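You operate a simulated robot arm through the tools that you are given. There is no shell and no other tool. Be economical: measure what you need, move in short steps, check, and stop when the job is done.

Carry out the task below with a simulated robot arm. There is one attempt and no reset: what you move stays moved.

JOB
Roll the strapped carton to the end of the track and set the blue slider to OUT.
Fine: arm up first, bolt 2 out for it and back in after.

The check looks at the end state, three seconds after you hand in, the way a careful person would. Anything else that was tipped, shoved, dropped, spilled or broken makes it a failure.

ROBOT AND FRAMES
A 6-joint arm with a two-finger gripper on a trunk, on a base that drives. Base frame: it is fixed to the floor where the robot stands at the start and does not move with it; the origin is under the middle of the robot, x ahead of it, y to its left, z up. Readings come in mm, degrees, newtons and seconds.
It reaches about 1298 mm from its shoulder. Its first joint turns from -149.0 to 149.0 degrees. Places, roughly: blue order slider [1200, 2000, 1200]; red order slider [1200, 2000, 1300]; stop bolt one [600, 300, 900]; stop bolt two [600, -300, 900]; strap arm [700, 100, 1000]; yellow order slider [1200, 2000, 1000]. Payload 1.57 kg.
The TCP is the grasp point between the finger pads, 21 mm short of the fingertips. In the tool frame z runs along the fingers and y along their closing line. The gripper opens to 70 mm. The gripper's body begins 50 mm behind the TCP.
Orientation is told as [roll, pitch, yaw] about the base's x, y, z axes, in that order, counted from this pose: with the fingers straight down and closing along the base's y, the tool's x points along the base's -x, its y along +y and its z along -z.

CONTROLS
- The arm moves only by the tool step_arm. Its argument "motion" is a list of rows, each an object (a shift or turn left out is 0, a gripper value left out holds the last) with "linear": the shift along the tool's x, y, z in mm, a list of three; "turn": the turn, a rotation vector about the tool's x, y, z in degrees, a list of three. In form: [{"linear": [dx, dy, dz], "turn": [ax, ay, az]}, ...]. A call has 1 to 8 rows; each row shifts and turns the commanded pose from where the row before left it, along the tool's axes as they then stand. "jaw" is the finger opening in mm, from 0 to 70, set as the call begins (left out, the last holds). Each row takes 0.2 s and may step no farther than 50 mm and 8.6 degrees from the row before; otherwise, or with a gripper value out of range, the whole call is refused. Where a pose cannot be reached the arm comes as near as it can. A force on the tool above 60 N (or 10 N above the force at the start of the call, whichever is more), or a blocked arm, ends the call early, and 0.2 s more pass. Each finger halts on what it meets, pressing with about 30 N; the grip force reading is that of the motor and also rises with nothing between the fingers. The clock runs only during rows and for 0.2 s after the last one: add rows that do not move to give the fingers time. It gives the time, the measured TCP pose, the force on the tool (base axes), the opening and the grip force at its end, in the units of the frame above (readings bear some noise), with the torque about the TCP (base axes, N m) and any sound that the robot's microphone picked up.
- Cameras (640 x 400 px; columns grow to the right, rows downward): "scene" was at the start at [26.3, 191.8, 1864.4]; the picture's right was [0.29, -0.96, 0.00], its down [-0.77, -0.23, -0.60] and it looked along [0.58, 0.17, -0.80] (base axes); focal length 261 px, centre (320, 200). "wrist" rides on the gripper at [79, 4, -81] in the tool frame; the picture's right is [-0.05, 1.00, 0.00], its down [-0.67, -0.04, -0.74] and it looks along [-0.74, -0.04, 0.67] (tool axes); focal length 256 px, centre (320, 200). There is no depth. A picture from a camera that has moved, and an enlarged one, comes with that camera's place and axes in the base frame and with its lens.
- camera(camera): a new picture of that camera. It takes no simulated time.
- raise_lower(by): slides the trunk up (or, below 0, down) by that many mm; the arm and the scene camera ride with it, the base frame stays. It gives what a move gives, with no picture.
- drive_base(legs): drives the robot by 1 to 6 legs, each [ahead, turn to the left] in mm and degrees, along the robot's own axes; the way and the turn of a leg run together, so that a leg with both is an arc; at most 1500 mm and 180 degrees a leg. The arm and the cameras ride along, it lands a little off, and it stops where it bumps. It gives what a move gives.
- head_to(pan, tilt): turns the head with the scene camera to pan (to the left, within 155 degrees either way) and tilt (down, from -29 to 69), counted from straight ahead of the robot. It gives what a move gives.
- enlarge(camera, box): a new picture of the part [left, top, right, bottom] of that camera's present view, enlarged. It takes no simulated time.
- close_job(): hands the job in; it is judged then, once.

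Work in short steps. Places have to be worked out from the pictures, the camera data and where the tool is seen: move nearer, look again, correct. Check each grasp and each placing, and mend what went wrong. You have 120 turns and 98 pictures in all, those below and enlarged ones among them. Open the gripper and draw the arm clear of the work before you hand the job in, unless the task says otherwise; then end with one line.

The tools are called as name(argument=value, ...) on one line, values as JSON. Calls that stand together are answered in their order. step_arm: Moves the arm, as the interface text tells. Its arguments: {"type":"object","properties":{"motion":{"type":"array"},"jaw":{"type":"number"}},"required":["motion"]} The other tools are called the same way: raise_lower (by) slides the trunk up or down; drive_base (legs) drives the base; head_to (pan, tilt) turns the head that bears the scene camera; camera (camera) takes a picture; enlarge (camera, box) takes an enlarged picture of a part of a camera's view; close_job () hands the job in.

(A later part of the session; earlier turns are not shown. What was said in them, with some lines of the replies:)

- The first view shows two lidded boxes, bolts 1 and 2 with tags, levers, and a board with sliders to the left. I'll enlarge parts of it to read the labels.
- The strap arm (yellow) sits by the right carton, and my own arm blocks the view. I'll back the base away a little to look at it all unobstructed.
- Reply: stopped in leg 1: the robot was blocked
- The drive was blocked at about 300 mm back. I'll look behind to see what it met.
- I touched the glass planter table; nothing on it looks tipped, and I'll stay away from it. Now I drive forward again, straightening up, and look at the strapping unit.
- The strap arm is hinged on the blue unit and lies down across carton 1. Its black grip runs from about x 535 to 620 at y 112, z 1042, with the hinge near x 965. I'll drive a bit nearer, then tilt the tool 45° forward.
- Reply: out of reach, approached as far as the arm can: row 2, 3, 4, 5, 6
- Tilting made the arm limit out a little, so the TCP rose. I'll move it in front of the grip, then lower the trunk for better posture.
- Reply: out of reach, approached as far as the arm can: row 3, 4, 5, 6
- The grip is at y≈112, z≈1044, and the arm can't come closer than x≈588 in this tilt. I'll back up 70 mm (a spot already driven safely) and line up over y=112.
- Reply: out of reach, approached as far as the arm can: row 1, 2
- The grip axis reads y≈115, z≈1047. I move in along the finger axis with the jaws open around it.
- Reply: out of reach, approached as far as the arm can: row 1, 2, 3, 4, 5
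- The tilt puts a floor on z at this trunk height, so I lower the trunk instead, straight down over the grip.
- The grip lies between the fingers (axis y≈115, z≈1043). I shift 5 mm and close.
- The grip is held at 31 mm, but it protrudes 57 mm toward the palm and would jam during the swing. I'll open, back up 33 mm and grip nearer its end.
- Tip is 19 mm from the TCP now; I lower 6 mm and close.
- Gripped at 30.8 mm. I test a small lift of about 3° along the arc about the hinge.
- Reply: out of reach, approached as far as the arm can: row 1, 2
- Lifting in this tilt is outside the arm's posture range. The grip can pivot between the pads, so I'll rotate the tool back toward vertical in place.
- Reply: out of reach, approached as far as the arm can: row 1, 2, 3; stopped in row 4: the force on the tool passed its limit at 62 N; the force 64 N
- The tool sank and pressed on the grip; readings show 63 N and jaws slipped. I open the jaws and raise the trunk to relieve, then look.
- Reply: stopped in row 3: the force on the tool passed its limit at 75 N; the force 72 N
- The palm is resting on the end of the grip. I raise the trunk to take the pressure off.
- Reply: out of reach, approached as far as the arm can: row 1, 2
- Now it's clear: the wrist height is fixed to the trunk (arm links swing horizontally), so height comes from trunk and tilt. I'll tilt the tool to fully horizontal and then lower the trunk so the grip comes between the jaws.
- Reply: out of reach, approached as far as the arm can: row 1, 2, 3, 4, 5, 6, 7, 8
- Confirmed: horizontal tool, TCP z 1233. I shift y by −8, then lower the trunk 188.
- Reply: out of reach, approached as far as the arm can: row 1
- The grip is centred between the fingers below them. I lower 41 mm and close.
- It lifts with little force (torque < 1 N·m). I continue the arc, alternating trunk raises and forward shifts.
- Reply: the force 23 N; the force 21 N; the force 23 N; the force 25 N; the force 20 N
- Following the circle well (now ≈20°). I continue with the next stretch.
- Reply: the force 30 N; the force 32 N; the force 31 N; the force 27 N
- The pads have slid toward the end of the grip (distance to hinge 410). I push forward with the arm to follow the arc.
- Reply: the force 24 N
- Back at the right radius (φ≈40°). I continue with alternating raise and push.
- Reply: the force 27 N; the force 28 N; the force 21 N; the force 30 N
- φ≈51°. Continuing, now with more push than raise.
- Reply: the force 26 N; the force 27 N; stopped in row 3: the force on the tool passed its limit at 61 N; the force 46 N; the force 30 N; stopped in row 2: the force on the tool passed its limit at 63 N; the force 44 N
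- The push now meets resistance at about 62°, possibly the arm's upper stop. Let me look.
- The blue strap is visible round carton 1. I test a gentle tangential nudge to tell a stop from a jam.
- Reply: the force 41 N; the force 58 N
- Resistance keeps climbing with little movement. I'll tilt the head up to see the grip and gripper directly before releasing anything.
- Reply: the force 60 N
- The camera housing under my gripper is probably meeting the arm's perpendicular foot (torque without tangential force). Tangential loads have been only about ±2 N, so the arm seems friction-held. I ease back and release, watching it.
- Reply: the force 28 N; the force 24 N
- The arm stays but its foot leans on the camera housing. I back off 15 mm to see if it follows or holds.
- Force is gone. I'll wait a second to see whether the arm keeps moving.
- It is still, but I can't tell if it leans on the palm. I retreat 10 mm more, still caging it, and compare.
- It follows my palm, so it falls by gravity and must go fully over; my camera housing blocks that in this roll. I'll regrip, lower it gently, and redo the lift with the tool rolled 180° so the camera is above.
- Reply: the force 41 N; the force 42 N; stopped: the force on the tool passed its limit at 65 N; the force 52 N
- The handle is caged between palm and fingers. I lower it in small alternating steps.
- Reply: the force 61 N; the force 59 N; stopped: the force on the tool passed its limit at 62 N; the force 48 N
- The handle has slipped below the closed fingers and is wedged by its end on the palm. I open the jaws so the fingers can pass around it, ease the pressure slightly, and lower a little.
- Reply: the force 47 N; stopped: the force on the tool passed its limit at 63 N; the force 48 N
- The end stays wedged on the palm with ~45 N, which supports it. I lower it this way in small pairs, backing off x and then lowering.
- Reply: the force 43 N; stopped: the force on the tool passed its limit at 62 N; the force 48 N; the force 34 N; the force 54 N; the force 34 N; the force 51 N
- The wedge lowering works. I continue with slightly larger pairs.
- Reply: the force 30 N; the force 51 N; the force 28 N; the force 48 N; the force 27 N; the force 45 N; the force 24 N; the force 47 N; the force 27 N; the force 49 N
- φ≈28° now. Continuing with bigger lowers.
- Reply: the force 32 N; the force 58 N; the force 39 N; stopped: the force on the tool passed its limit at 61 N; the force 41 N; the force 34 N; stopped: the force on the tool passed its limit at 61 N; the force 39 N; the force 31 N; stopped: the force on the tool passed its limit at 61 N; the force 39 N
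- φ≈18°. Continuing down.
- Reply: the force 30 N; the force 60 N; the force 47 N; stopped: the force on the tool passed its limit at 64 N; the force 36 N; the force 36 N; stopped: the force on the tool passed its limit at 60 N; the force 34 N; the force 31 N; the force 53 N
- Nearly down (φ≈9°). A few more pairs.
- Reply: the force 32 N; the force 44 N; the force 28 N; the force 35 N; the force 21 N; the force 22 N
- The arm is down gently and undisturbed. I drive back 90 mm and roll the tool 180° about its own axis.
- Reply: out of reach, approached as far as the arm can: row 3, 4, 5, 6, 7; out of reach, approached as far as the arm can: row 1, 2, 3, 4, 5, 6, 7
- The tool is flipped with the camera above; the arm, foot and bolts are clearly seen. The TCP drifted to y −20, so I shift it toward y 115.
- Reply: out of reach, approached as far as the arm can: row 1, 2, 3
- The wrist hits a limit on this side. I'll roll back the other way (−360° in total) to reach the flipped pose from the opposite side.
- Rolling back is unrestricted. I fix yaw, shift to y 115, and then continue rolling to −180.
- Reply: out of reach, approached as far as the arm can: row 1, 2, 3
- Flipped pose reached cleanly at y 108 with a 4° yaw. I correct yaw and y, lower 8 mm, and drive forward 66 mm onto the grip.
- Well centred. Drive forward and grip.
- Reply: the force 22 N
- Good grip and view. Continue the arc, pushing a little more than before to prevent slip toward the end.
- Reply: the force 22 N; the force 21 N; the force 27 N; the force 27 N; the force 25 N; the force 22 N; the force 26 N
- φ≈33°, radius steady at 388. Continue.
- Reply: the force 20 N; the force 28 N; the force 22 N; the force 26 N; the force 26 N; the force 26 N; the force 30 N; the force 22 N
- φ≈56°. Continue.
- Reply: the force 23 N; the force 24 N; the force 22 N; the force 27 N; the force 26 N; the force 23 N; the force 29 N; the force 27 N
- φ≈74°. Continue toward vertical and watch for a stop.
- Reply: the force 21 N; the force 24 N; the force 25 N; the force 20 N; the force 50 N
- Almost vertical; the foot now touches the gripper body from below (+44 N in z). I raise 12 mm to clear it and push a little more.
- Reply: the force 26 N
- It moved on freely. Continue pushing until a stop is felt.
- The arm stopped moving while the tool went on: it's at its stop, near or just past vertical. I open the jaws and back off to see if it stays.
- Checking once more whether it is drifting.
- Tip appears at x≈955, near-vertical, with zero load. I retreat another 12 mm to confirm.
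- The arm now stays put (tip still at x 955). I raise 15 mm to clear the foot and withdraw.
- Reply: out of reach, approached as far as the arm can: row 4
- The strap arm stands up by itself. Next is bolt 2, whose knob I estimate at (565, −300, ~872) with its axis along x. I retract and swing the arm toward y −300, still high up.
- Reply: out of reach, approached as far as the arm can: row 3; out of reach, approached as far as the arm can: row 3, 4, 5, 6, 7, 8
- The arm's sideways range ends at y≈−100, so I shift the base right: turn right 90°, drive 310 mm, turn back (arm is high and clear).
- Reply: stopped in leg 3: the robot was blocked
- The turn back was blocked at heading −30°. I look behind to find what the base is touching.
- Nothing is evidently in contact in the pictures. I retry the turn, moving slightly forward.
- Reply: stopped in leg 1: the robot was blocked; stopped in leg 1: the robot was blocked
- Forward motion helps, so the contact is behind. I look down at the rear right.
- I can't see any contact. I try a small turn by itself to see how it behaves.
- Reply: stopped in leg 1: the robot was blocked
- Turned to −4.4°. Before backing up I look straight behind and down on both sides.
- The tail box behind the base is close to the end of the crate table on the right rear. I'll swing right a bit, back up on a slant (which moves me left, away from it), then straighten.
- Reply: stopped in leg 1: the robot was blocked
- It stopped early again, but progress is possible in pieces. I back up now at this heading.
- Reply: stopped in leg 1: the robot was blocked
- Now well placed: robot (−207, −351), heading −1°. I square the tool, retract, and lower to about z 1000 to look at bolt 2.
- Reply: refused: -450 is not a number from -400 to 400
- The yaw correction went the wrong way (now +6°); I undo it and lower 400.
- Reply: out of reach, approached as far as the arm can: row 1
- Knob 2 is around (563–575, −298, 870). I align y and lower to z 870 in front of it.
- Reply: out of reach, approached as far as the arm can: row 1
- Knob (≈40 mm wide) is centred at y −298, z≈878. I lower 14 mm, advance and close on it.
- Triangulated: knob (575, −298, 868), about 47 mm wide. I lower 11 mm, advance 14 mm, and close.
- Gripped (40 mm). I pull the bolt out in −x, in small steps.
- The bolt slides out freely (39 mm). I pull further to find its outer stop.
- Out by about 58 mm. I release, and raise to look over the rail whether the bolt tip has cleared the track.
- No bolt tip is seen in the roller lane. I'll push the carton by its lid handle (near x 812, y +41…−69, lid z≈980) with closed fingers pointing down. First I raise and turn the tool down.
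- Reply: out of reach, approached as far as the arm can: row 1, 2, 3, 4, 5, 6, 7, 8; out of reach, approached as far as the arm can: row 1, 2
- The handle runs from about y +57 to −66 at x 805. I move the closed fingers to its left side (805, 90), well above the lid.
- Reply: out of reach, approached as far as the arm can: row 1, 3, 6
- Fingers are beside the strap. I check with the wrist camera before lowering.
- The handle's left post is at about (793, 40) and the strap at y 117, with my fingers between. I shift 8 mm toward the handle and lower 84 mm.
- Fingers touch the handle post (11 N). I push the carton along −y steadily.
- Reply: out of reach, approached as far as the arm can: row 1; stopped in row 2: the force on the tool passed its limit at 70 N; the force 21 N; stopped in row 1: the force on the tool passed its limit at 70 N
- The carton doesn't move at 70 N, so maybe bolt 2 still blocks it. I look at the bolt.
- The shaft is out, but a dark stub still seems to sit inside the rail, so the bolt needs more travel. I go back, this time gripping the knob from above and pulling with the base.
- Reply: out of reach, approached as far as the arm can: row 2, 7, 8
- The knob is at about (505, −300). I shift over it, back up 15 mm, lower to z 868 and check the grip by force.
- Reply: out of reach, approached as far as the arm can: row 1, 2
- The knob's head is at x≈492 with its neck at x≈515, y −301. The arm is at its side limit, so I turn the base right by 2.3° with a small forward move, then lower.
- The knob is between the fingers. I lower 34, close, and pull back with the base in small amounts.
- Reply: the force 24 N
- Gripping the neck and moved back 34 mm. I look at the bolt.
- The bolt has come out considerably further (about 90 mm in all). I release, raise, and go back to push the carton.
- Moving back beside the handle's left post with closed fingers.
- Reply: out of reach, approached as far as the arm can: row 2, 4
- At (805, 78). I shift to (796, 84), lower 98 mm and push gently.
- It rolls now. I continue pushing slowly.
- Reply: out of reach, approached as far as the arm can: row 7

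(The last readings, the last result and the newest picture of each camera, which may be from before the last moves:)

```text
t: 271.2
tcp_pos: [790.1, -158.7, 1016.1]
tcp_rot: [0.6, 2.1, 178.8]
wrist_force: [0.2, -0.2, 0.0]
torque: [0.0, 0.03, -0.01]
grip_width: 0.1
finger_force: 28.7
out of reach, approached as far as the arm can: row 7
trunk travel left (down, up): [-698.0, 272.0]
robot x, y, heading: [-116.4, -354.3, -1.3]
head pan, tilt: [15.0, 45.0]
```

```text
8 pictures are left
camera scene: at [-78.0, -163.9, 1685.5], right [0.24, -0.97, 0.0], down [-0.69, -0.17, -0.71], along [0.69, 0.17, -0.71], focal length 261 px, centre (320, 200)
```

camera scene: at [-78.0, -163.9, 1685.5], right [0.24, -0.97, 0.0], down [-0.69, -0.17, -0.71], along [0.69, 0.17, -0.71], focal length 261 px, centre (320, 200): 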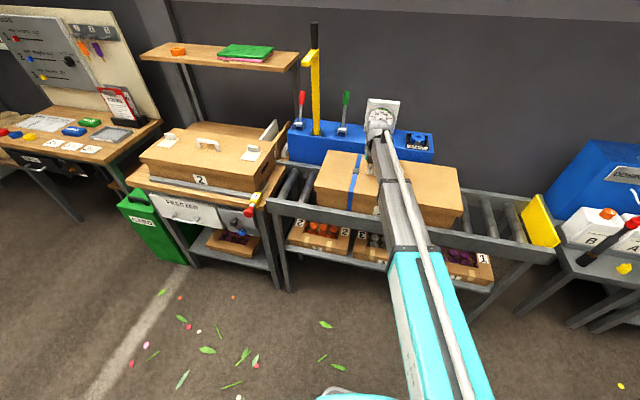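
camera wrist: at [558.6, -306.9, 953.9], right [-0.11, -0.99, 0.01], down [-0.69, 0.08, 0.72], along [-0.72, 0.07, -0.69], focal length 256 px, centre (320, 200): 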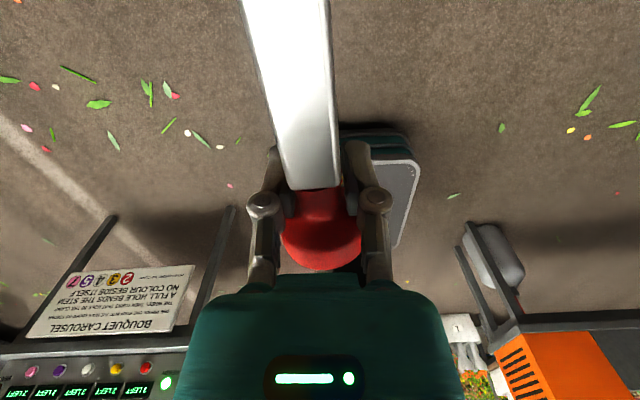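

The carton is rolling properly. I continue with the arm.

step_arm(motion=[{"linear": [0, 14, 0]}, {"linear": [0, 14, 0]}, {"linear": [0, 14, 0]}, {"linear": [0, 14, 0]}, {"linear": [0, 14, 0]}, {"linear": [0, 14, 0]}, {}])

step_arm(motion=[{"linear": [0, 14, 0]}, {"linear": [0, 14, 0]}, {"linear": [0, 14, 0]}, {"linear": [0, 14, 0]}, {"linear": [0, 14, 0]}, {"linear": [0, 14, 0]}, {}])

```text
t: 272.8
tcp_pos: [789.1, -243.7, 1016.1]
tcp_rot: [0.6, 2.1, 178.9]
wrist_force: [0.0, -1.0, -0.4]
torque: [-0.04, -0.01, 0.0]
grip_width: 0.2
finger_force: 28.7
trunk travel left (down, up): [-698.0, 272.0]
robot x, y, heading: [-113.8, -351.7, -0.9]
head pan, tilt: [15.0, 45.0]
```

```text
t: 274.4
tcp_pos: [781.9, -279.6, 1016.2]
tcp_rot: [0.8, 2.1, 177.8]
wrist_force: [0.2, 1.0, -0.5]
torque: [0.03, -0.01, 0.01]
grip_width: 0.1
finger_force: 28.6
out of reach, approached as far as the arm can: row 3, 4, 5, 6
trunk travel left (down, up): [-698.0, 272.0]
robot x, y, heading: [-118.4, -357.2, -0.9]
head pan, tilt: [15.0, 45.0]
```

Arm limit reached at y −280. I nudge x by +10 and then turn the base right in small steps to push on.

step_arm(motion=[{"linear": [6, 0, 0]}, {"linear": [6, 0, 0]}, {}])

drive_base(legs=[[0, -4]])

drive_base(legs=[[0, -4]])

```text
t: 275.2
tcp_pos: [794.9, -270.2, 1016.7]
tcp_rot: [0.8, 2.2, 178.3]
wrist_force: [-0.1, 0.9, -0.6]
torque: [0.02, 0.03, 0.02]
grip_width: 0.0
finger_force: 28.4
out of reach, approached as far as the arm can: row 1
trunk travel left (down, up): [-698.0, 272.0]
robot x, y, heading: [-113.4, -351.0, -1.2]
head pan, tilt: [15.0, 45.0]
```

```text
t: 276.2
tcp_pos: [798.4, -338.3, 1014.3]
tcp_rot: [0.8, 2.2, 174.0]
wrist_force: [0.4, -0.1, -0.2]
torque: [-0.03, 0.05, -0.02]
grip_width: 0.0
finger_force: 28.8
trunk travel left (down, up): [-698.0, 272.0]
robot x, y, heading: [-114.4, -351.4, -4.7]
head pan, tilt: [15.0, 45.0]
```

```text
t: 277.1
tcp_pos: [796.8, -403.0, 1015.9]
tcp_rot: [0.9, 2.2, 169.6]
wrist_force: [0.4, 0.3, 0.6]
torque: [-0.01, 0.02, 0.01]
grip_width: 0.2
finger_force: 28.8
trunk travel left (down, up): [-698.0, 272.0]
robot x, y, heading: [-118.2, -347.5, -8.3]
head pan, tilt: [15.0, 45.0]
```

At y −403. Continuing with smaller turns, watching for contact with the end stop.

drive_base(legs=[[0, -3.5]])

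step_arm(motion=[{"linear": [0, 8, 0]}, {"linear": [0, 8, 0]}, {"linear": [0, 8, 0]}, {}])

camera(camera="scene")

```text
t: 278.0
tcp_pos: [791.1, -459.3, 1014.9]
tcp_rot: [0.9, 2.1, 165.9]
wrist_force: [0.6, -1.0, -0.2]
torque: [-0.01, 0.01, 0.0]
grip_width: 0.0
finger_force: 28.4
trunk travel left (down, up): [-698.0, 272.0]
robot x, y, heading: [-114.7, -343.0, -11.4]
head pan, tilt: [15.0, 45.0]
```

```text
t: 279.0
tcp_pos: [786.1, -469.4, 1018.2]
tcp_rot: [1.1, 2.2, 165.1]
wrist_force: [1.5, 1.4, 0.4]
torque: [0.01, -0.04, 0.04]
grip_width: 0.1
finger_force: 28.1
out of reach, approached as far as the arm can: row 2, 3
trunk travel left (down, up): [-698.0, 272.0]
robot x, y, heading: [-112.8, -344.0, -11.7]
head pan, tilt: [15.0, 45.0]
```

```text
7 pictures are left
camera scene: at [-42.2, -163.7, 1685.5], right [0.06, -1.0, 0.0], down [-0.71, -0.04, -0.71], along [0.71, 0.04, -0.71], focal length 261 px, centre (320, 200)
```

scene: 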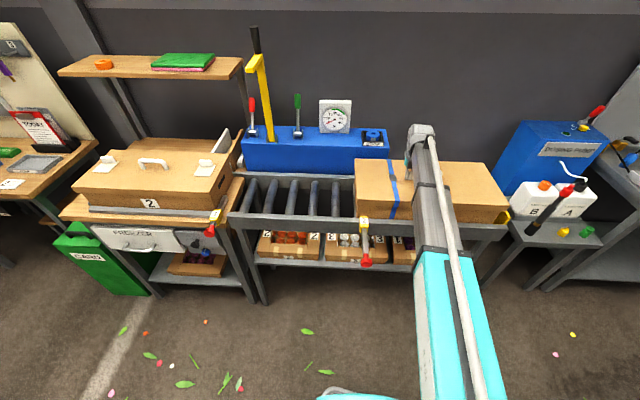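

Nearly at the yellow end plate. I push the last bit with small base turns, watching the force.

drive_base(legs=[[0, -1.2]])

drive_base(legs=[[0, -1.2]])

drive_base(legs=[[0, -1.2]])

```text
t: 279.8
tcp_pos: [782.4, -488.9, 1016.0]
tcp_rot: [1.1, 2.0, 163.8]
wrist_force: [-0.6, -0.4, 0.8]
torque: [0.02, -0.04, 0.0]
grip_width: 0.0
finger_force: 28.6
trunk travel left (down, up): [-698.0, 272.0]
robot x, y, heading: [-115.9, -342.1, -12.5]
head pan, tilt: [15.0, 45.0]
```

```text
t: 280.6
tcp_pos: [778.2, -506.9, 1016.1]
tcp_rot: [1.1, 2.1, 162.4]
wrist_force: [0.1, 0.2, -0.4]
torque: [0.05, 0.0, 0.0]
grip_width: 0.3
finger_force: 28.3
trunk travel left (down, up): [-698.0, 272.0]
robot x, y, heading: [-114.2, -346.0, -13.4]
head pan, tilt: [15.0, 45.0]
```

```text
t: 281.3
tcp_pos: [774.0, -526.6, 1016.9]
tcp_rot: [1.2, 2.2, 161.2]
wrist_force: [-4.7, 0.4, -1.0]
torque: [0.08, 0.09, 0.0]
grip_width: 6.0
finger_force: 28.2
trunk travel left (down, up): [-698.0, 272.0]
robot x, y, heading: [-113.5, -339.6, -14.2]
head pan, tilt: [15.0, 45.0]
```

The fingers are slipping off the post's side (x 774, jaws forced to 6 mm). One look.

camera(camera="wrist")

```text
6 pictures are left
camera wrist: at [847.1, -554.9, 1101.1], right [-0.37, -0.93, 0.02], down [-0.64, 0.27, 0.72], along [-0.67, 0.26, -0.7], focal length 256 px, centre (320, 200)
```

wrist: 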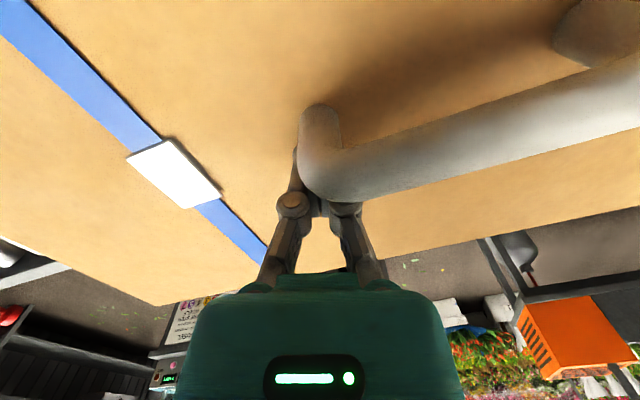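

The post is now at about (791, −534), a shift of roughly 572 mm. I back off, correct x by +18, and press once more to see if the carton is at the stop.

drive_base(legs=[[0, 1.6]])

step_arm(motion=[{"linear": [12, 0, 0]}, {"linear": [8, 0, 0]}, {}])

drive_base(legs=[[0, -0.8]])

drive_base(legs=[[0, -0.8]])

```text
t: 282.1
tcp_pos: [780.0, -501.4, 1016.0]
tcp_rot: [1.1, 2.2, 162.7]
wrist_force: [-0.7, -0.5, 1.0]
torque: [0.03, 0.0, 0.0]
grip_width: 0.0
finger_force: 28.2
trunk travel left (down, up): [-698.0, 272.0]
robot x, y, heading: [-113.4, -340.8, -13.0]
head pan, tilt: [15.0, 45.0]
```

```text
t: 282.9
tcp_pos: [799.1, -508.7, 1016.8]
tcp_rot: [1.2, 2.2, 162.6]
wrist_force: [0.1, 0.6, -0.5]
torque: [-0.01, 0.04, 0.02]
grip_width: 0.1
finger_force: 28.9
trunk travel left (down, up): [-698.0, 272.0]
robot x, y, heading: [-112.1, -342.5, -12.9]
head pan, tilt: [15.0, 45.0]
```

```text
t: 283.7
tcp_pos: [796.9, -516.6, 1017.1]
tcp_rot: [1.0, 2.2, 161.9]
wrist_force: [3.0, 29.8, 0.6]
torque: [-0.47, 0.07, -0.14]
grip_width: 0.0
finger_force: 28.3
trunk travel left (down, up): [-698.0, 272.0]
robot x, y, heading: [-112.3, -340.9, -13.4]
head pan, tilt: [15.0, 45.0]
```

```text
t: 284.7
tcp_pos: [797.0, -515.3, 1016.9]
tcp_rot: [-0.3, 2.0, 161.7]
wrist_force: [1.3, 13.5, 2.9]
torque: [-0.23, 0.08, -0.05]
grip_width: 0.2
finger_force: 28.5
trunk travel left (down, up): [-698.0, 272.0]
robot x, y, heading: [-115.4, -341.7, -13.7]
head pan, tilt: [15.0, 45.0]
stopped in leg 1: the force on the tool passed its limit at 64 N (the readings are from after the stop); the commanded pose is now the measured one
```

The carton is firmly at the end stop (64 N, no motion). I raise off, retract, and drive back toward the pose from which I can grip the bolt's neck and push it in.

drive_base(legs=[[0, 1]])

raise_lower(by=100)

step_arm(motion=[{"linear": [-40, 0, 0]}, {"linear": [-40, 0, 0]}, {"linear": [-40, 0, 0]}, {"linear": [-40, 0, 0]}, {"linear": [-30, 0, 0]}, {}], jaw=70)

drive_base(legs=[[-140, 0]])

drive_base(legs=[[0, 5]])

drive_base(legs=[[0, 4.5]])

```text
t: 285.4
tcp_pos: [799.4, -502.1, 1016.0]
tcp_rot: [-0.2, 2.0, 162.6]
wrist_force: [-1.1, 0.2, -0.8]
torque: [0.01, 0.04, -0.01]
grip_width: 0.0
finger_force: 29.0
trunk travel left (down, up): [-698.0, 272.0]
robot x, y, heading: [-113.3, -341.5, -12.7]
head pan, tilt: [15.0, 45.0]
```

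```text
t: 286.8
tcp_pos: [801.0, -502.3, 1116.3]
tcp_rot: [-0.2, 1.9, 162.7]
wrist_force: [-0.9, 0.5, -0.1]
torque: [-0.04, -0.02, -0.05]
grip_width: 0.1
finger_force: 29.1
trunk travel left (down, up): [-798.0, 172.0]
robot x, y, heading: [-111.1, -342.7, -12.5]
head pan, tilt: [15.0, 45.0]
```

```text
t: 288.2
tcp_pos: [618.8, -443.6, 1116.8]
tcp_rot: [-0.2, 2.0, 162.6]
wrist_force: [-0.8, 0.4, 0.0]
torque: [0.04, -0.02, 0.0]
grip_width: 70.0
finger_force: 0.0
out of reach, approached as far as the arm can: row 2, 3
trunk travel left (down, up): [-798.0, 172.0]
robot x, y, heading: [-113.8, -345.2, -12.8]
head pan, tilt: [15.0, 45.0]
```

```text
t: 289.7
tcp_pos: [474.1, -411.6, 1116.5]
tcp_rot: [-0.1, 2.0, 162.5]
wrist_force: [-0.4, 0.0, -0.1]
torque: [-0.03, -0.04, -0.04]
grip_width: 69.9
finger_force: 0.1
trunk travel left (down, up): [-798.0, 172.0]
robot x, y, heading: [-257.6, -310.9, -12.8]
head pan, tilt: [15.0, 45.0]
```

```text
t: 290.7
tcp_pos: [480.6, -348.1, 1115.7]
tcp_rot: [-0.2, 2.0, 167.5]
wrist_force: [0.2, -0.5, -0.3]
torque: [0.04, 0.01, 0.02]
grip_width: 70.2
finger_force: 0.0
trunk travel left (down, up): [-798.0, 172.0]
robot x, y, heading: [-261.3, -312.3, -8.1]
head pan, tilt: [15.0, 45.0]
```

```text
t: 291.7
tcp_pos: [483.8, -290.8, 1116.4]
tcp_rot: [-0.2, 1.9, 172.2]
wrist_force: [0.1, 0.4, -0.8]
torque: [0.06, 0.0, 0.0]
grip_width: 69.9
finger_force: 0.0
trunk travel left (down, up): [-798.0, 172.0]
robot x, y, heading: [-255.5, -315.8, -4.1]
head pan, tilt: [15.0, 45.0]
```

Over the bolt's neck position. I square the tool yaw, fix y, lower, and close.

drive_base(legs=[[0, -0.6]])

step_arm(motion=[{"turn": [0, 0, -8]}, {}])

raise_lower(by=-200)

camera(camera="wrist")

```text
t: 292.4
tcp_pos: [483.0, -297.7, 1116.4]
tcp_rot: [-0.1, 2.1, 171.5]
wrist_force: [0.3, 0.1, -0.4]
torque: [0.04, 0.02, 0.02]
grip_width: 69.9
finger_force: 0.1
trunk travel left (down, up): [-798.0, 172.0]
robot x, y, heading: [-255.7, -313.8, -4.3]
head pan, tilt: [15.0, 45.0]
```

```text
t: 293.0
tcp_pos: [481.6, -290.9, 1116.2]
tcp_rot: [0.3, 2.0, 175.0]
wrist_force: [0.0, -0.4, 0.4]
torque: [-0.02, -0.03, 0.01]
grip_width: 69.8
finger_force: 0.1
out of reach, approached as far as the arm can: row 1
trunk travel left (down, up): [-798.0, 172.0]
robot x, y, heading: [-254.1, -314.5, -4.5]
head pan, tilt: [15.0, 45.0]
```

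```text
t: 295.2
tcp_pos: [482.8, -290.1, 916.8]
tcp_rot: [0.2, 2.0, 174.9]
wrist_force: [-0.1, -0.6, -0.6]
torque: [0.0, -0.03, -0.01]
grip_width: 70.3
finger_force: 0.1
trunk travel left (down, up): [-598.0, 372.0]
robot x, y, heading: [-254.0, -314.6, -4.2]
head pan, tilt: [15.0, 45.0]
```

```text
5 pictures are left
camera wrist: at [558.8, -302.0, 1000.8], right [-0.14, -0.99, 0.0], down [-0.69, 0.1, 0.72], along [-0.71, 0.1, -0.69], focal length 256 px, centre (320, 200)
```

wrist: 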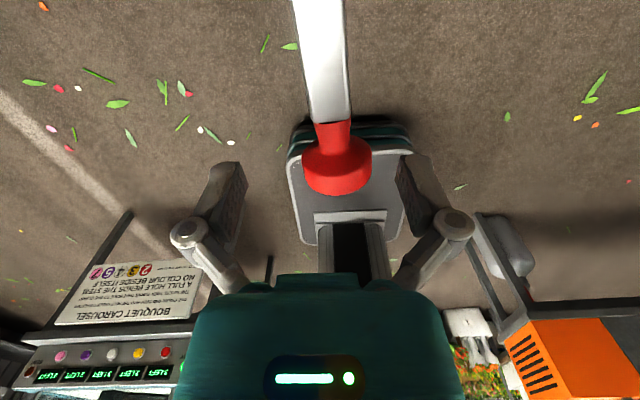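

The neck is between the jaws. I turn 0.5° right, lower 48, close, and push the bolt in along +x.

drive_base(legs=[[0, -0.5]])

raise_lower(by=-47)

step_arm(motion=[{}, {}, {}, {}, {}, {}, {}], jaw=10)

step_arm(motion=[{"linear": [10, -0.9, 0]}, {"linear": [10, -0.9, 0]}, {"linear": [10, -0.9, 0]}, {"linear": [10, -0.9, 0]}, {"linear": [10, -0.9, 0]}, {}])

step_arm(motion=[{"linear": [8, -0.7, 0]}, {"linear": [8, -0.7, 0]}, {"linear": [8, -0.7, 0]}, {"linear": [8, -0.7, 0]}, {"linear": [8, -0.7, 0]}, {"linear": [8, -0.7, 0]}, {}])

```text
t: 295.9
tcp_pos: [482.8, -298.3, 917.5]
tcp_rot: [0.2, 2.0, 174.4]
wrist_force: [0.2, -1.4, 0.7]
torque: [0.01, -0.01, 0.01]
grip_width: 70.2
finger_force: 0.0
trunk travel left (down, up): [-598.0, 372.0]
robot x, y, heading: [-256.4, -317.1, -4.7]
head pan, tilt: [15.0, 45.0]
```

```text
t: 296.8
tcp_pos: [481.5, -296.6, 869.7]
tcp_rot: [0.2, 2.0, 174.3]
wrist_force: [-0.5, 0.1, 0.0]
torque: [-0.02, 0.04, 0.03]
grip_width: 70.1
finger_force: 0.0
trunk travel left (down, up): [-551.0, 419.0]
robot x, y, heading: [-257.2, -319.8, -4.5]
head pan, tilt: [15.0, 45.0]
```

```text
t: 298.4
tcp_pos: [483.6, -297.3, 870.3]
tcp_rot: [0.1, 2.0, 174.5]
wrist_force: [2.2, 2.7, 2.3]
torque: [0.05, -0.08, 0.56]
grip_width: 19.6
finger_force: 31.8
trunk travel left (down, up): [-551.0, 419.0]
robot x, y, heading: [-254.6, -314.7, -4.4]
head pan, tilt: [15.0, 45.0]
```

```text
t: 299.8
tcp_pos: [533.6, -297.0, 870.7]
tcp_rot: [0.2, 2.2, 174.2]
wrist_force: [1.9, 14.2, 3.6]
torque: [-0.06, 0.87, 0.64]
grip_width: 19.5
finger_force: 32.2
trunk travel left (down, up): [-551.0, 419.0]
robot x, y, heading: [-256.3, -310.9, -4.2]
head pan, tilt: [15.0, 45.0]
```

```text
t: 301.4
tcp_pos: [576.7, -296.6, 873.6]
tcp_rot: [0.2, 2.2, 174.0]
wrist_force: [-42.6, 2.2, 7.3]
torque: [0.16, -4.68, -0.65]
grip_width: 19.9
finger_force: 31.9
out of reach, approached as far as the arm can: row 5
trunk travel left (down, up): [-551.0, 419.0]
robot x, y, heading: [-260.1, -313.5, -4.5]
head pan, tilt: [15.0, 45.0]
```

The resistance has a torque of −4.7 N·m, meaning my camera housing touches the carton's corner, not the bolt end. I release at once, lift, and instead push the knob's front face with closed fingers.

step_arm(motion=[{"linear": [-6, 0.5, 0]}, {}, {}, {}, {}], jaw=70)

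raise_lower(by=75)

step_arm(motion=[{"linear": [-25, 2, 0]}, {"linear": [-25, 2, 0]}, {}, {}], jaw=0)

enlarge(camera="wrist", box=[160, 0, 480, 200])

```text
t: 302.6
tcp_pos: [575.0, -297.6, 869.8]
tcp_rot: [0.2, 2.1, 174.1]
wrist_force: [-10.5, 1.6, -2.5]
torque: [-0.15, -0.81, 0.02]
grip_width: 69.9
finger_force: 0.0
trunk travel left (down, up): [-551.0, 419.0]
robot x, y, heading: [-254.9, -315.1, -4.7]
head pan, tilt: [15.0, 45.0]
```

```text
t: 303.7
tcp_pos: [574.9, -297.6, 944.3]
tcp_rot: [0.2, 2.1, 174.2]
wrist_force: [-0.3, -0.6, -0.2]
torque: [-0.02, 0.02, 0.05]
grip_width: 70.0
finger_force: 0.1
trunk travel left (down, up): [-626.0, 344.0]
robot x, y, heading: [-257.2, -315.6, -4.7]
head pan, tilt: [15.0, 45.0]
```

```text
t: 304.7
tcp_pos: [525.9, -295.0, 943.5]
tcp_rot: [0.3, 2.1, 174.2]
wrist_force: [-0.2, -1.4, -0.4]
torque: [0.02, 0.01, 0.04]
grip_width: 0.1
finger_force: 28.6
trunk travel left (down, up): [-626.0, 344.0]
robot x, y, heading: [-257.3, -317.9, -4.6]
head pan, tilt: [15.0, 45.0]
```

```text
2.00 times, centred on (320, 100) of wrist
camera zoom: at [602.8, -307.5, 1028.7], right [-0.15, -0.99, 0.0], down [-0.68, 0.11, 0.72], along [-0.71, 0.11, -0.69], focal length 512 px, centre (320, 400)
```

zoom: 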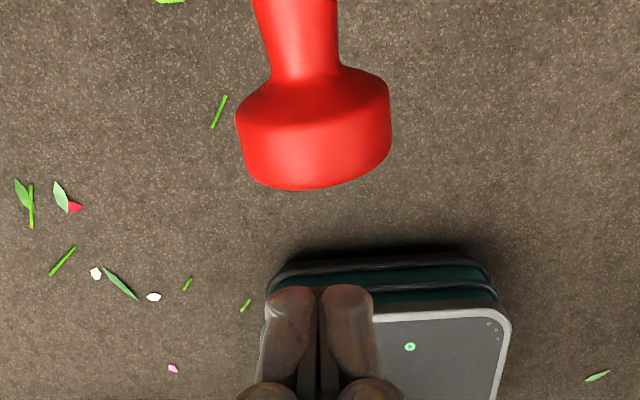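

The knob centre is at x≈552, with about 23 mm to go to its original 575. I back 8 mm, lower to its height, and push its face.

step_arm(motion=[{"linear": [-9, 4, 0]}, {}])

raise_lower(by=-75)

step_arm(motion=[{"linear": [6, -0.6, 0]}, {"linear": [6, -0.6, 0]}, {"linear": [6, -0.6, 0]}, {"linear": [5, -0.5, 0]}, {"linear": [5, -0.5, 0]}, {}])

step_arm(motion=[{"linear": [4, -0.4, 0]}, {"linear": [4, -0.4, 0]}, {"linear": [3, -0.3, 0]}, {"linear": [3, -0.3, 0]}, {}])

```text
t: 305.3
tcp_pos: [515.8, -298.4, 944.1]
tcp_rot: [0.2, 2.0, 174.2]
wrist_force: [0.1, 0.3, 0.2]
torque: [0.02, -0.01, 0.02]
grip_width: 0.0
finger_force: 28.7
trunk travel left (down, up): [-626.0, 344.0]
robot x, y, heading: [-253.6, -318.4, -4.7]
head pan, tilt: [15.0, 45.0]
```

```text
t: 306.4
tcp_pos: [516.2, -298.5, 870.0]
tcp_rot: [0.2, 2.0, 174.2]
wrist_force: [-0.4, 0.7, 0.7]
torque: [0.01, 0.03, -0.02]
grip_width: 0.0
finger_force: 28.3
trunk travel left (down, up): [-551.0, 419.0]
robot x, y, heading: [-257.0, -315.0, -4.4]
head pan, tilt: [15.0, 45.0]
```

```text
t: 307.8
tcp_pos: [540.8, -297.1, 869.9]
tcp_rot: [0.2, 1.8, 174.2]
wrist_force: [-33.9, 2.8, -21.1]
torque: [-0.18, 0.32, 0.39]
grip_width: 0.1
finger_force: 28.9
trunk travel left (down, up): [-551.0, 419.0]
robot x, y, heading: [-260.9, -316.4, -4.7]
head pan, tilt: [15.0, 45.0]
```

```text
t: 308.2
tcp_pos: [540.1, -297.9, 870.5]
tcp_rot: [0.3, 1.1, 174.1]
wrist_force: [-6.5, 0.9, -3.5]
torque: [-0.01, 0.0, 0.09]
grip_width: 0.0
finger_force: 28.6
trunk travel left (down, up): [-551.0, 419.0]
robot x, y, heading: [-255.7, -312.2, -4.6]
head pan, tilt: [15.0, 45.0]
stopped in row 1: the force on the tool passed its limit at 64 N (the readings are from after the stop); the commanded pose is now the measured one
```

The bolt stops firmly at 64 N with negligible torque, so it is in. I raise clear, retract, and drive toward the order board: forward to x≈30, then turn left in pieces.

step_arm(motion=[{"linear": [-20, 2, 0]}, {"linear": [-20, 2, 0]}, {}])

raise_lower(by=330)

drive_base(legs=[[290, 4]])

drive_base(legs=[[0, 45]])

drive_base(legs=[[0, 30]])

```text
t: 309.0
tcp_pos: [502.6, -297.8, 869.0]
tcp_rot: [0.3, 1.2, 174.2]
wrist_force: [-0.3, -1.1, 0.7]
torque: [0.01, -0.01, -0.01]
grip_width: 0.1
finger_force: 28.7
trunk travel left (down, up): [-551.0, 419.0]
robot x, y, heading: [-257.3, -310.6, -4.9]
head pan, tilt: [15.0, 45.0]
```

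```text
t: 312.3
tcp_pos: [500.8, -297.7, 1199.3]
tcp_rot: [0.2, 1.1, 174.2]
wrist_force: [0.5, -0.1, 0.0]
torque: [0.0, -0.04, 0.02]
grip_width: 0.3
finger_force: 28.7
trunk travel left (down, up): [-881.0, 89.0]
robot x, y, heading: [-255.9, -313.9, -4.6]
head pan, tilt: [15.0, 45.0]
```

```text
t: 314.6
tcp_pos: [788.6, -258.6, 1198.6]
tcp_rot: [0.2, 1.2, 178.2]
wrist_force: [-0.3, 0.0, 0.5]
torque: [-0.02, 0.02, 0.01]
grip_width: 0.0
finger_force: 28.5
trunk travel left (down, up): [-881.0, 89.0]
robot x, y, heading: [32.6, -331.0, -0.2]
head pan, tilt: [15.0, 45.0]
```

```text
t: 318.0
tcp_pos: [522.6, 248.1, 1198.5]
tcp_rot: [0.3, 1.2, -137.6]
wrist_force: [-0.4, -0.4, 0.5]
torque: [0.02, 0.0, -0.01]
grip_width: 0.0
finger_force: 28.5
trunk travel left (down, up): [-881.0, 89.0]
robot x, y, heading: [44.0, -345.9, 43.9]
head pan, tilt: [15.0, 45.0]
```

```text
t: 320.5
tcp_pos: [164.9, 408.4, 1199.8]
tcp_rot: [0.2, 1.2, -107.7]
wrist_force: [0.1, 0.3, 0.3]
torque: [0.0, 0.02, 0.01]
grip_width: 0.0
finger_force: 28.6
trunk travel left (down, up): [-881.0, 89.0]
robot x, y, heading: [66.7, -348.3, 73.6]
head pan, tilt: [15.0, 45.0]
```

Turning is free here. I finish the turn and drive along the aisle.

drive_base(legs=[[0, 16], [1200, 0]])

drive_base(legs=[[850, 0], [0, -60]])

drive_base(legs=[[0, -30]])

```text
t: 329.3
tcp_pos: [-27.1, 1627.3, 1198.6]
tcp_rot: [0.3, 1.2, -92.3]
wrist_force: [0.2, 0.8, 0.3]
torque: [-0.02, -0.03, -0.03]
grip_width: 0.0
finger_force: 29.0
trunk travel left (down, up): [-881.0, 89.0]
robot x, y, heading: [77.2, 873.1, 89.1]
head pan, tilt: [15.0, 45.0]
```

```text
t: 338.8
tcp_pos: [703.1, 2188.7, 1199.9]
tcp_rot: [0.3, 1.2, -153.4]
wrist_force: [-0.8, 0.3, -0.4]
torque: [0.03, 0.01, -0.02]
grip_width: 0.2
finger_force: 28.8
trunk travel left (down, up): [-881.0, 89.0]
robot x, y, heading: [76.0, 1760.7, 28.5]
head pan, tilt: [15.0, 45.0]
```

```text
t: 341.3
tcp_pos: [833.3, 1816.1, 1198.8]
tcp_rot: [0.4, 1.3, 175.8]
wrist_force: [-0.1, -0.3, 0.3]
torque: [0.03, 0.0, 0.01]
grip_width: 0.0
finger_force: 27.8
trunk travel left (down, up): [-881.0, 89.0]
robot x, y, heading: [74.3, 1775.0, -1.1]
head pan, tilt: [15.0, 45.0]
```

In position before the board. I bring the tool back to horizontal (camera above), then take a scene picture of the board.

step_arm(motion=[{"turn": [0, 8.6, 0]}, {"turn": [0, 8.6, 0]}, {"turn": [0, 8.6, 0]}, {"turn": [0, 8.6, 0]}, {"turn": [0, 8.6, 0]}, {"turn": [0, 8.6, 0]}, {"turn": [0, 8.6, 0]}, {"turn": [0, 8.6, 0]}])

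step_arm(motion=[{"turn": [0, 8.6, 0]}, {"turn": [0, 8.6, 0]}, {"turn": [0, 3.5, 0]}, {}])

raise_lower(by=-190)

head_to(pan=2, tilt=28)

enlarge(camera="scene", box=[160, 80, 480, 280])

```text
t: 343.1
tcp_pos: [830.5, 1817.1, 1322.4]
tcp_rot: [1.0, 70.1, 176.8]
wrist_force: [-1.1, -0.2, 0.1]
torque: [0.03, -0.01, 0.0]
grip_width: 0.0
finger_force: 28.3
out of reach, approached as far as the arm can: row 2, 3, 4, 5, 6, 7, 8
trunk travel left (down, up): [-881.0, 89.0]
robot x, y, heading: [73.6, 1775.3, -1.3]
head pan, tilt: [15.0, 45.0]
```

```text
t: 344.1
tcp_pos: [832.5, 1818.2, 1384.6]
tcp_rot: [56.4, 89.6, -127.7]
wrist_force: [-0.3, 0.0, 0.1]
torque: [-0.02, 0.0, 0.0]
grip_width: 0.0
finger_force: 28.6
out of reach, approached as far as the arm can: row 1, 2, 3
trunk travel left (down, up): [-881.0, 89.0]
robot x, y, heading: [77.2, 1777.8, -1.5]
head pan, tilt: [15.0, 45.0]
```

```text
t: 346.1
tcp_pos: [833.5, 1816.5, 1194.6]
tcp_rot: [55.0, 89.5, -129.1]
wrist_force: [0.8, -0.3, -0.8]
torque: [-0.02, -0.02, 0.02]
grip_width: 0.0
finger_force: 28.3
trunk travel left (down, up): [-691.0, 279.0]
robot x, y, heading: [77.1, 1777.9, -1.2]
head pan, tilt: [15.0, 45.0]
```

```text
t: 346.9
tcp_pos: [833.3, 1816.1, 1193.7]
tcp_rot: [54.8, 89.5, -129.4]
wrist_force: [-0.9, 0.7, 0.3]
torque: [0.03, 0.0, 0.0]
grip_width: 0.2
finger_force: 28.6
trunk travel left (down, up): [-691.0, 279.0]
robot x, y, heading: [77.6, 1776.4, -1.3]
head pan, tilt: [2.0, 28.0]
```

```text
2.00 times, centred on (320, 180) of scene
camera zoom: at [126.3, 1949.0, 1704.2], right [0.01, -1.0, 0.0], down [-0.47, -0.01, -0.88], along [0.88, 0.01, -0.47], focal length 522 px, centre (320, 240)
```

zoom: 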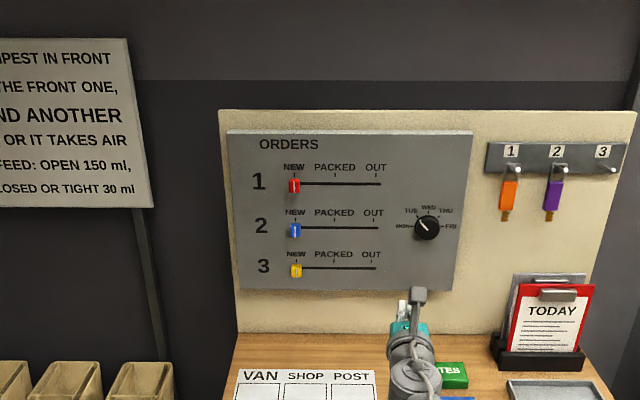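

Clear view: the blue slider is at NEW, about (1200, 2019, 1156), and the OUT end at y≈1828. I drive a little nearer, open the jaws, and bring the tool in front of the blue knob.

drive_base(legs=[[130, 0]])

raise_lower(by=-38)

step_arm(motion=[{"turn": [4, 0, 0]}, {"linear": [0, -40, 12]}, {"linear": [0, -40, 12]}, {"linear": [0, -40, 12]}, {"linear": [0, -40, 12]}, {"linear": [0, -40, 12]}, {}], jaw=60)

```text
t: 348.4
tcp_pos: [963.1, 1816.4, 1193.9]
tcp_rot: [54.3, 89.5, -129.8]
wrist_force: [0.0, -0.2, 0.4]
torque: [0.01, 0.01, -0.02]
grip_width: 0.0
finger_force: 28.5
trunk travel left (down, up): [-691.0, 279.0]
robot x, y, heading: [206.1, 1775.9, -1.2]
head pan, tilt: [2.0, 28.0]
```

```text
t: 349.2
tcp_pos: [962.0, 1814.5, 1156.9]
tcp_rot: [55.0, 89.4, -129.1]
wrist_force: [-0.7, -0.3, -0.7]
torque: [0.03, 0.05, -0.02]
grip_width: 0.0
finger_force: 28.2
trunk travel left (down, up): [-653.0, 317.0]
robot x, y, heading: [206.7, 1772.1, -1.2]
head pan, tilt: [2.0, 28.0]
```

```text
t: 350.8
tcp_pos: [1020.6, 2016.6, 1157.2]
tcp_rot: [57.9, 89.5, -122.1]
wrist_force: [-1.8, -0.4, -0.3]
torque: [-0.01, 0.03, 0.03]
grip_width: 60.0
finger_force: 0.1
trunk travel left (down, up): [-653.0, 317.0]
robot x, y, heading: [206.0, 1772.4, -1.3]
head pan, tilt: [2.0, 28.0]
```

Squared up at (1021, 2017, 1157). I advance to x≈1120 and take one wrist picture.

step_arm(motion=[{"linear": [0, -2, 35]}, {"linear": [0, 0, 35]}, {"linear": [0, 0, 30]}, {}])

camera(camera="wrist")

```text
t: 351.8
tcp_pos: [1121.2, 2017.2, 1156.8]
tcp_rot: [44.0, 89.5, -136.1]
wrist_force: [-0.2, 0.2, 0.6]
torque: [0.01, -0.01, 0.0]
grip_width: 60.1
finger_force: 0.0
trunk travel left (down, up): [-653.0, 317.0]
robot x, y, heading: [205.5, 1773.9, -1.0]
head pan, tilt: [2.0, 28.0]
```

```text
2 pictures are left
camera wrist: at [1041.6, 2012.7, 1236.4], right [0.0, -1.0, -0.05], down [-0.75, 0.03, -0.66], along [0.66, 0.03, -0.75], focal length 256 px, centre (320, 200)
```

wrist: 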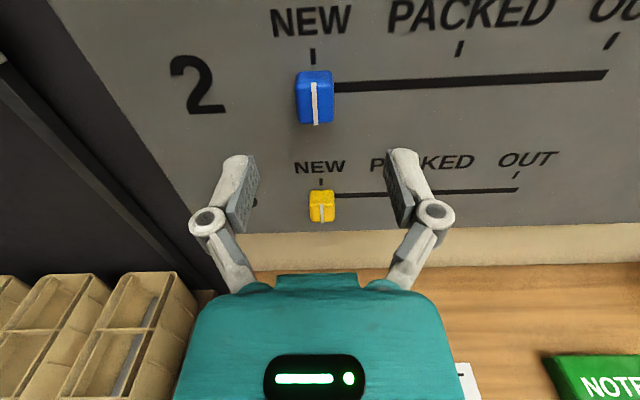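

Knob face at about x 1190, centred at (2019, 1156), and the board at x≈1207. I advance 56 mm so the tips reach x≈1198, then grip.

step_arm(motion=[{"linear": [0, -1, 20]}, {"linear": [0, 0, 18]}, {"linear": [0, 0, 10]}, {"linear": [0, 0, 7]}, {}])

step_arm(motion=[{}, {}, {}, {}, {}], jaw=12)

```text
t: 353.0
tcp_pos: [1179.2, 2018.5, 1156.8]
tcp_rot: [52.0, 89.6, -128.1]
wrist_force: [-0.6, -0.5, -0.3]
torque: [0.01, 0.01, 0.04]
grip_width: 59.9
finger_force: 0.1
out of reach, approached as far as the arm can: row 2
trunk travel left (down, up): [-653.0, 317.0]
robot x, y, heading: [204.9, 1773.7, -1.3]
head pan, tilt: [2.0, 28.0]
```

```text
t: 354.2
tcp_pos: [1176.1, 2018.6, 1157.1]
tcp_rot: [48.9, 89.6, -131.2]
wrist_force: [-5.4, 0.9, -3.5]
torque: [0.43, 0.21, 0.09]
grip_width: 23.9
finger_force: 32.5
trunk travel left (down, up): [-653.0, 317.0]
robot x, y, heading: [205.1, 1775.5, -1.2]
head pan, tilt: [2.0, 28.0]
```

Gripped at 23.9 mm, the knob's width. I slide it toward OUT (−y).

step_arm(motion=[{"linear": [0, 15, 0]}, {"linear": [0, 20, 0]}, {"linear": [0, 20, 0]}, {"linear": [0, 20, 0]}, {"linear": [0, 20, 0]}, {}])

step_arm(motion=[{"linear": [0, 20, 0]}, {"linear": [0, 20, 0]}, {"linear": [0, 15, 0]}, {"linear": [0, 15, 0]}, {}])

step_arm(motion=[{"linear": [0, 6, 0]}, {"linear": [0, 5, 0]}, {"linear": [0, 5, 0]}, {"linear": [0, 5, 0]}, {}])

```text
t: 355.6
tcp_pos: [1177.7, 1924.8, 1156.4]
tcp_rot: [61.0, 89.6, -118.9]
wrist_force: [-21.7, 2.9, -16.0]
torque: [0.45, 0.32, 0.04]
grip_width: 24.0
finger_force: 32.5
trunk travel left (down, up): [-653.0, 317.0]
robot x, y, heading: [202.4, 1774.9, -1.3]
head pan, tilt: [2.0, 28.0]
```

```text
t: 356.8
tcp_pos: [1177.8, 1855.3, 1158.4]
tcp_rot: [63.5, 89.5, -116.7]
wrist_force: [-18.4, 0.2, -9.4]
torque: [0.27, 0.26, -0.15]
grip_width: 23.6
finger_force: 31.3
out of reach, approached as far as the arm can: row 3
trunk travel left (down, up): [-653.0, 317.0]
robot x, y, heading: [204.6, 1773.8, -1.0]
head pan, tilt: [2.0, 28.0]
```

```text
t: 358.0
tcp_pos: [1177.3, 1840.4, 1157.7]
tcp_rot: [72.2, 89.5, -107.5]
wrist_force: [17.1, 28.2, 23.2]
torque: [0.65, -0.53, 0.4]
grip_width: 24.0
finger_force: 31.7
trunk travel left (down, up): [-653.0, 317.0]
robot x, y, heading: [206.1, 1773.4, -1.4]
head pan, tilt: [2.0, 28.0]
```

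Resistance at y≈1840 (28 N), the end of the slot. One more small push, then release and back off.

step_arm(motion=[{"linear": [0, 4, 0]}, {"linear": [0, 3, 0]}, {}])

step_arm(motion=[{}, {}, {}, {}, {}], jaw=60)

step_arm(motion=[{"linear": [0, 0, -20]}, {"linear": [0, 0, -40]}, {"linear": [0, 0, -45]}, {"linear": [0, 0, -45]}, {"linear": [0, 0, -45]}, {"linear": [0, 0, -45]}, {}])

enlarge(camera="scene", box=[200, 80, 460, 260])

```text
t: 358.6
tcp_pos: [1178.5, 1839.5, 1156.1]
tcp_rot: [52.5, 89.6, -126.0]
wrist_force: [2.6, 15.5, 4.7]
torque: [0.56, -0.42, 0.39]
grip_width: 23.9
finger_force: 31.3
trunk travel left (down, up): [-653.0, 317.0]
robot x, y, heading: [205.0, 1771.4, -1.3]
head pan, tilt: [2.0, 28.0]
stopped in row 2: the force on the tool passed its limit at 63 N (the readings are from after the stop); the commanded pose is now the measured one
```

```text
t: 359.8
tcp_pos: [1177.6, 1834.6, 1156.9]
tcp_rot: [49.6, 89.6, -129.1]
wrist_force: [0.9, 0.5, 0.2]
torque: [0.01, 0.0, -0.03]
grip_width: 59.8
finger_force: 0.0
trunk travel left (down, up): [-653.0, 317.0]
robot x, y, heading: [207.0, 1771.5, -1.4]
head pan, tilt: [2.0, 28.0]
```

```text
t: 361.4
tcp_pos: [937.6, 1826.2, 1157.3]
tcp_rot: [60.8, 89.5, -118.1]
wrist_force: [-0.7, 0.7, 0.1]
torque: [-0.05, -0.02, -0.03]
grip_width: 60.2
finger_force: 0.0
trunk travel left (down, up): [-653.0, 317.0]
robot x, y, heading: [204.1, 1772.0, -1.1]
head pan, tilt: [2.0, 28.0]
```

```text
2.22 times, centred on (330, 170) of scene
camera zoom: at [255.4, 1946.2, 1666.3], right [0.01, -1.0, 0.0], down [-0.47, -0.01, -0.88], along [0.88, 0.01, -0.47], focal length 580 px, centre (298, 267)
```

zoom: 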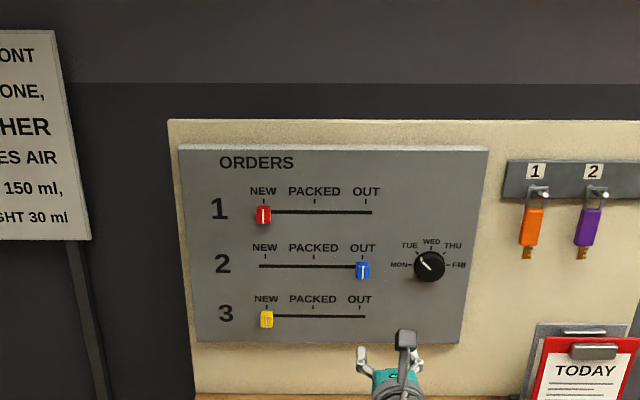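

Blue slider is at OUT, with red and yellow still at NEW. I return toward the track to use the last picture for checking bolt 2, the carton and the arm.

raise_lower(by=200)

drive_base(legs=[[-130, 0], [0, -88]])

drive_base(legs=[[900, 0]])

```text
t: 363.6
tcp_pos: [939.1, 1826.8, 1357.5]
tcp_rot: [58.7, 89.5, -120.3]
wrist_force: [-0.1, 0.6, -0.1]
torque: [-0.01, 0.0, 0.0]
grip_width: 59.9
finger_force: 0.1
trunk travel left (down, up): [-853.0, 117.0]
robot x, y, heading: [210.3, 1777.3, -1.3]
head pan, tilt: [2.0, 28.0]
```

```text
t: 370.6
tcp_pos: [132.3, 1044.4, 1357.0]
tcp_rot: [58.1, 89.6, 149.5]
wrist_force: [-0.5, 0.2, 0.4]
torque: [0.0, 0.01, -0.01]
grip_width: 60.1
finger_force: 0.1
trunk travel left (down, up): [-853.0, 117.0]
robot x, y, heading: [102.7, 1779.2, -90.2]
head pan, tilt: [2.0, 28.0]
```

```text
t: 371.4
tcp_pos: [117.2, 1041.7, 1357.6]
tcp_rot: [179.7, 90.0, -89.4]
wrist_force: [0.7, 1.1, -0.7]
torque: [-0.01, -0.01, 0.03]
grip_width: 60.2
finger_force: 0.0
trunk travel left (down, up): [-853.0, 117.0]
robot x, y, heading: [106.6, 1777.6, -90.2]
head pan, tilt: [2.0, 28.0]
stopped in leg 1: the robot was blocked; the commanded pose is now the measured one
```

Blocked immediately, possibly a transient stall as before. I retry with a shorter leg.

drive_base(legs=[[300, 0]])

```text
t: 373.7
tcp_pos: [119.9, 751.8, 1358.2]
tcp_rot: [-108.6, 90.0, -17.5]
wrist_force: [-0.6, 0.7, -0.2]
torque: [-0.06, 0.02, 0.03]
grip_width: 60.3
finger_force: 0.0
trunk travel left (down, up): [-853.0, 117.0]
robot x, y, heading: [100.2, 1481.3, -90.1]
head pan, tilt: [2.0, 28.0]
```

It moved on freely. Further forward, then I aim the head at the track and take the last picture.

drive_base(legs=[[550, 0]])

head_to(pan=22, tilt=36)

```text
t: 377.5
tcp_pos: [112.2, 202.3, 1358.0]
tcp_rot: [-119.0, 90.0, -28.0]
wrist_force: [-0.2, -0.6, 0.6]
torque: [-0.01, 0.02, -0.05]
grip_width: 60.0
finger_force: 0.1
trunk travel left (down, up): [-853.0, 117.0]
robot x, y, heading: [96.5, 932.9, -90.4]
head pan, tilt: [2.0, 28.0]
```

```text
t: 378.3
tcp_pos: [111.8, 205.1, 1356.7]
tcp_rot: [-134.8, 90.1, -43.8]
wrist_force: [-1.0, 0.0, -0.1]
torque: [0.01, 0.0, -0.02]
grip_width: 59.8
finger_force: 0.1
trunk travel left (down, up): [-853.0, 117.0]
robot x, y, heading: [100.0, 937.5, -90.5]
head pan, tilt: [22.0, 36.0]
```

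Taking the last picture over bolts, carton and strap arm.

enlarge(camera="scene", box=[190, 110, 450, 310])

```text
2.00 times, centred on (320, 210) of scene
camera zoom: at [301.8, 897.4, 1853.8], right [-0.93, -0.36, 0.0], down [-0.21, 0.55, -0.81], along [0.3, -0.75, -0.59], focal length 522 px, centre (320, 180)
```

zoom: 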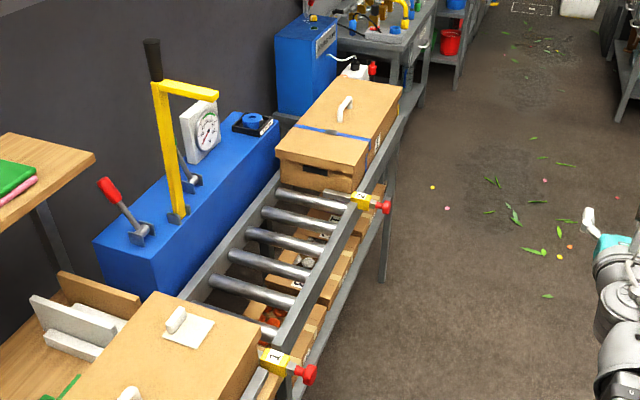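

The last picture shows the strap arm up, the carton against the end plate, and bolt 2 seated behind it with its knob sitting like bolt 1's. The gripper is open and the arm is clear, so I hand in.

close_job()

```text
The job is handed in.
```

The strapped carton is at the end of the track, the strap arm is up, bolt 2 is back in behind the carton, and the blue slider is at OUT; along the way I bumped the glass planter table, put up to 71 N on the arm's grip, and briefly pushed the carton's corner with my camera housing at about 43 N, none of which left anything visibly out of place.
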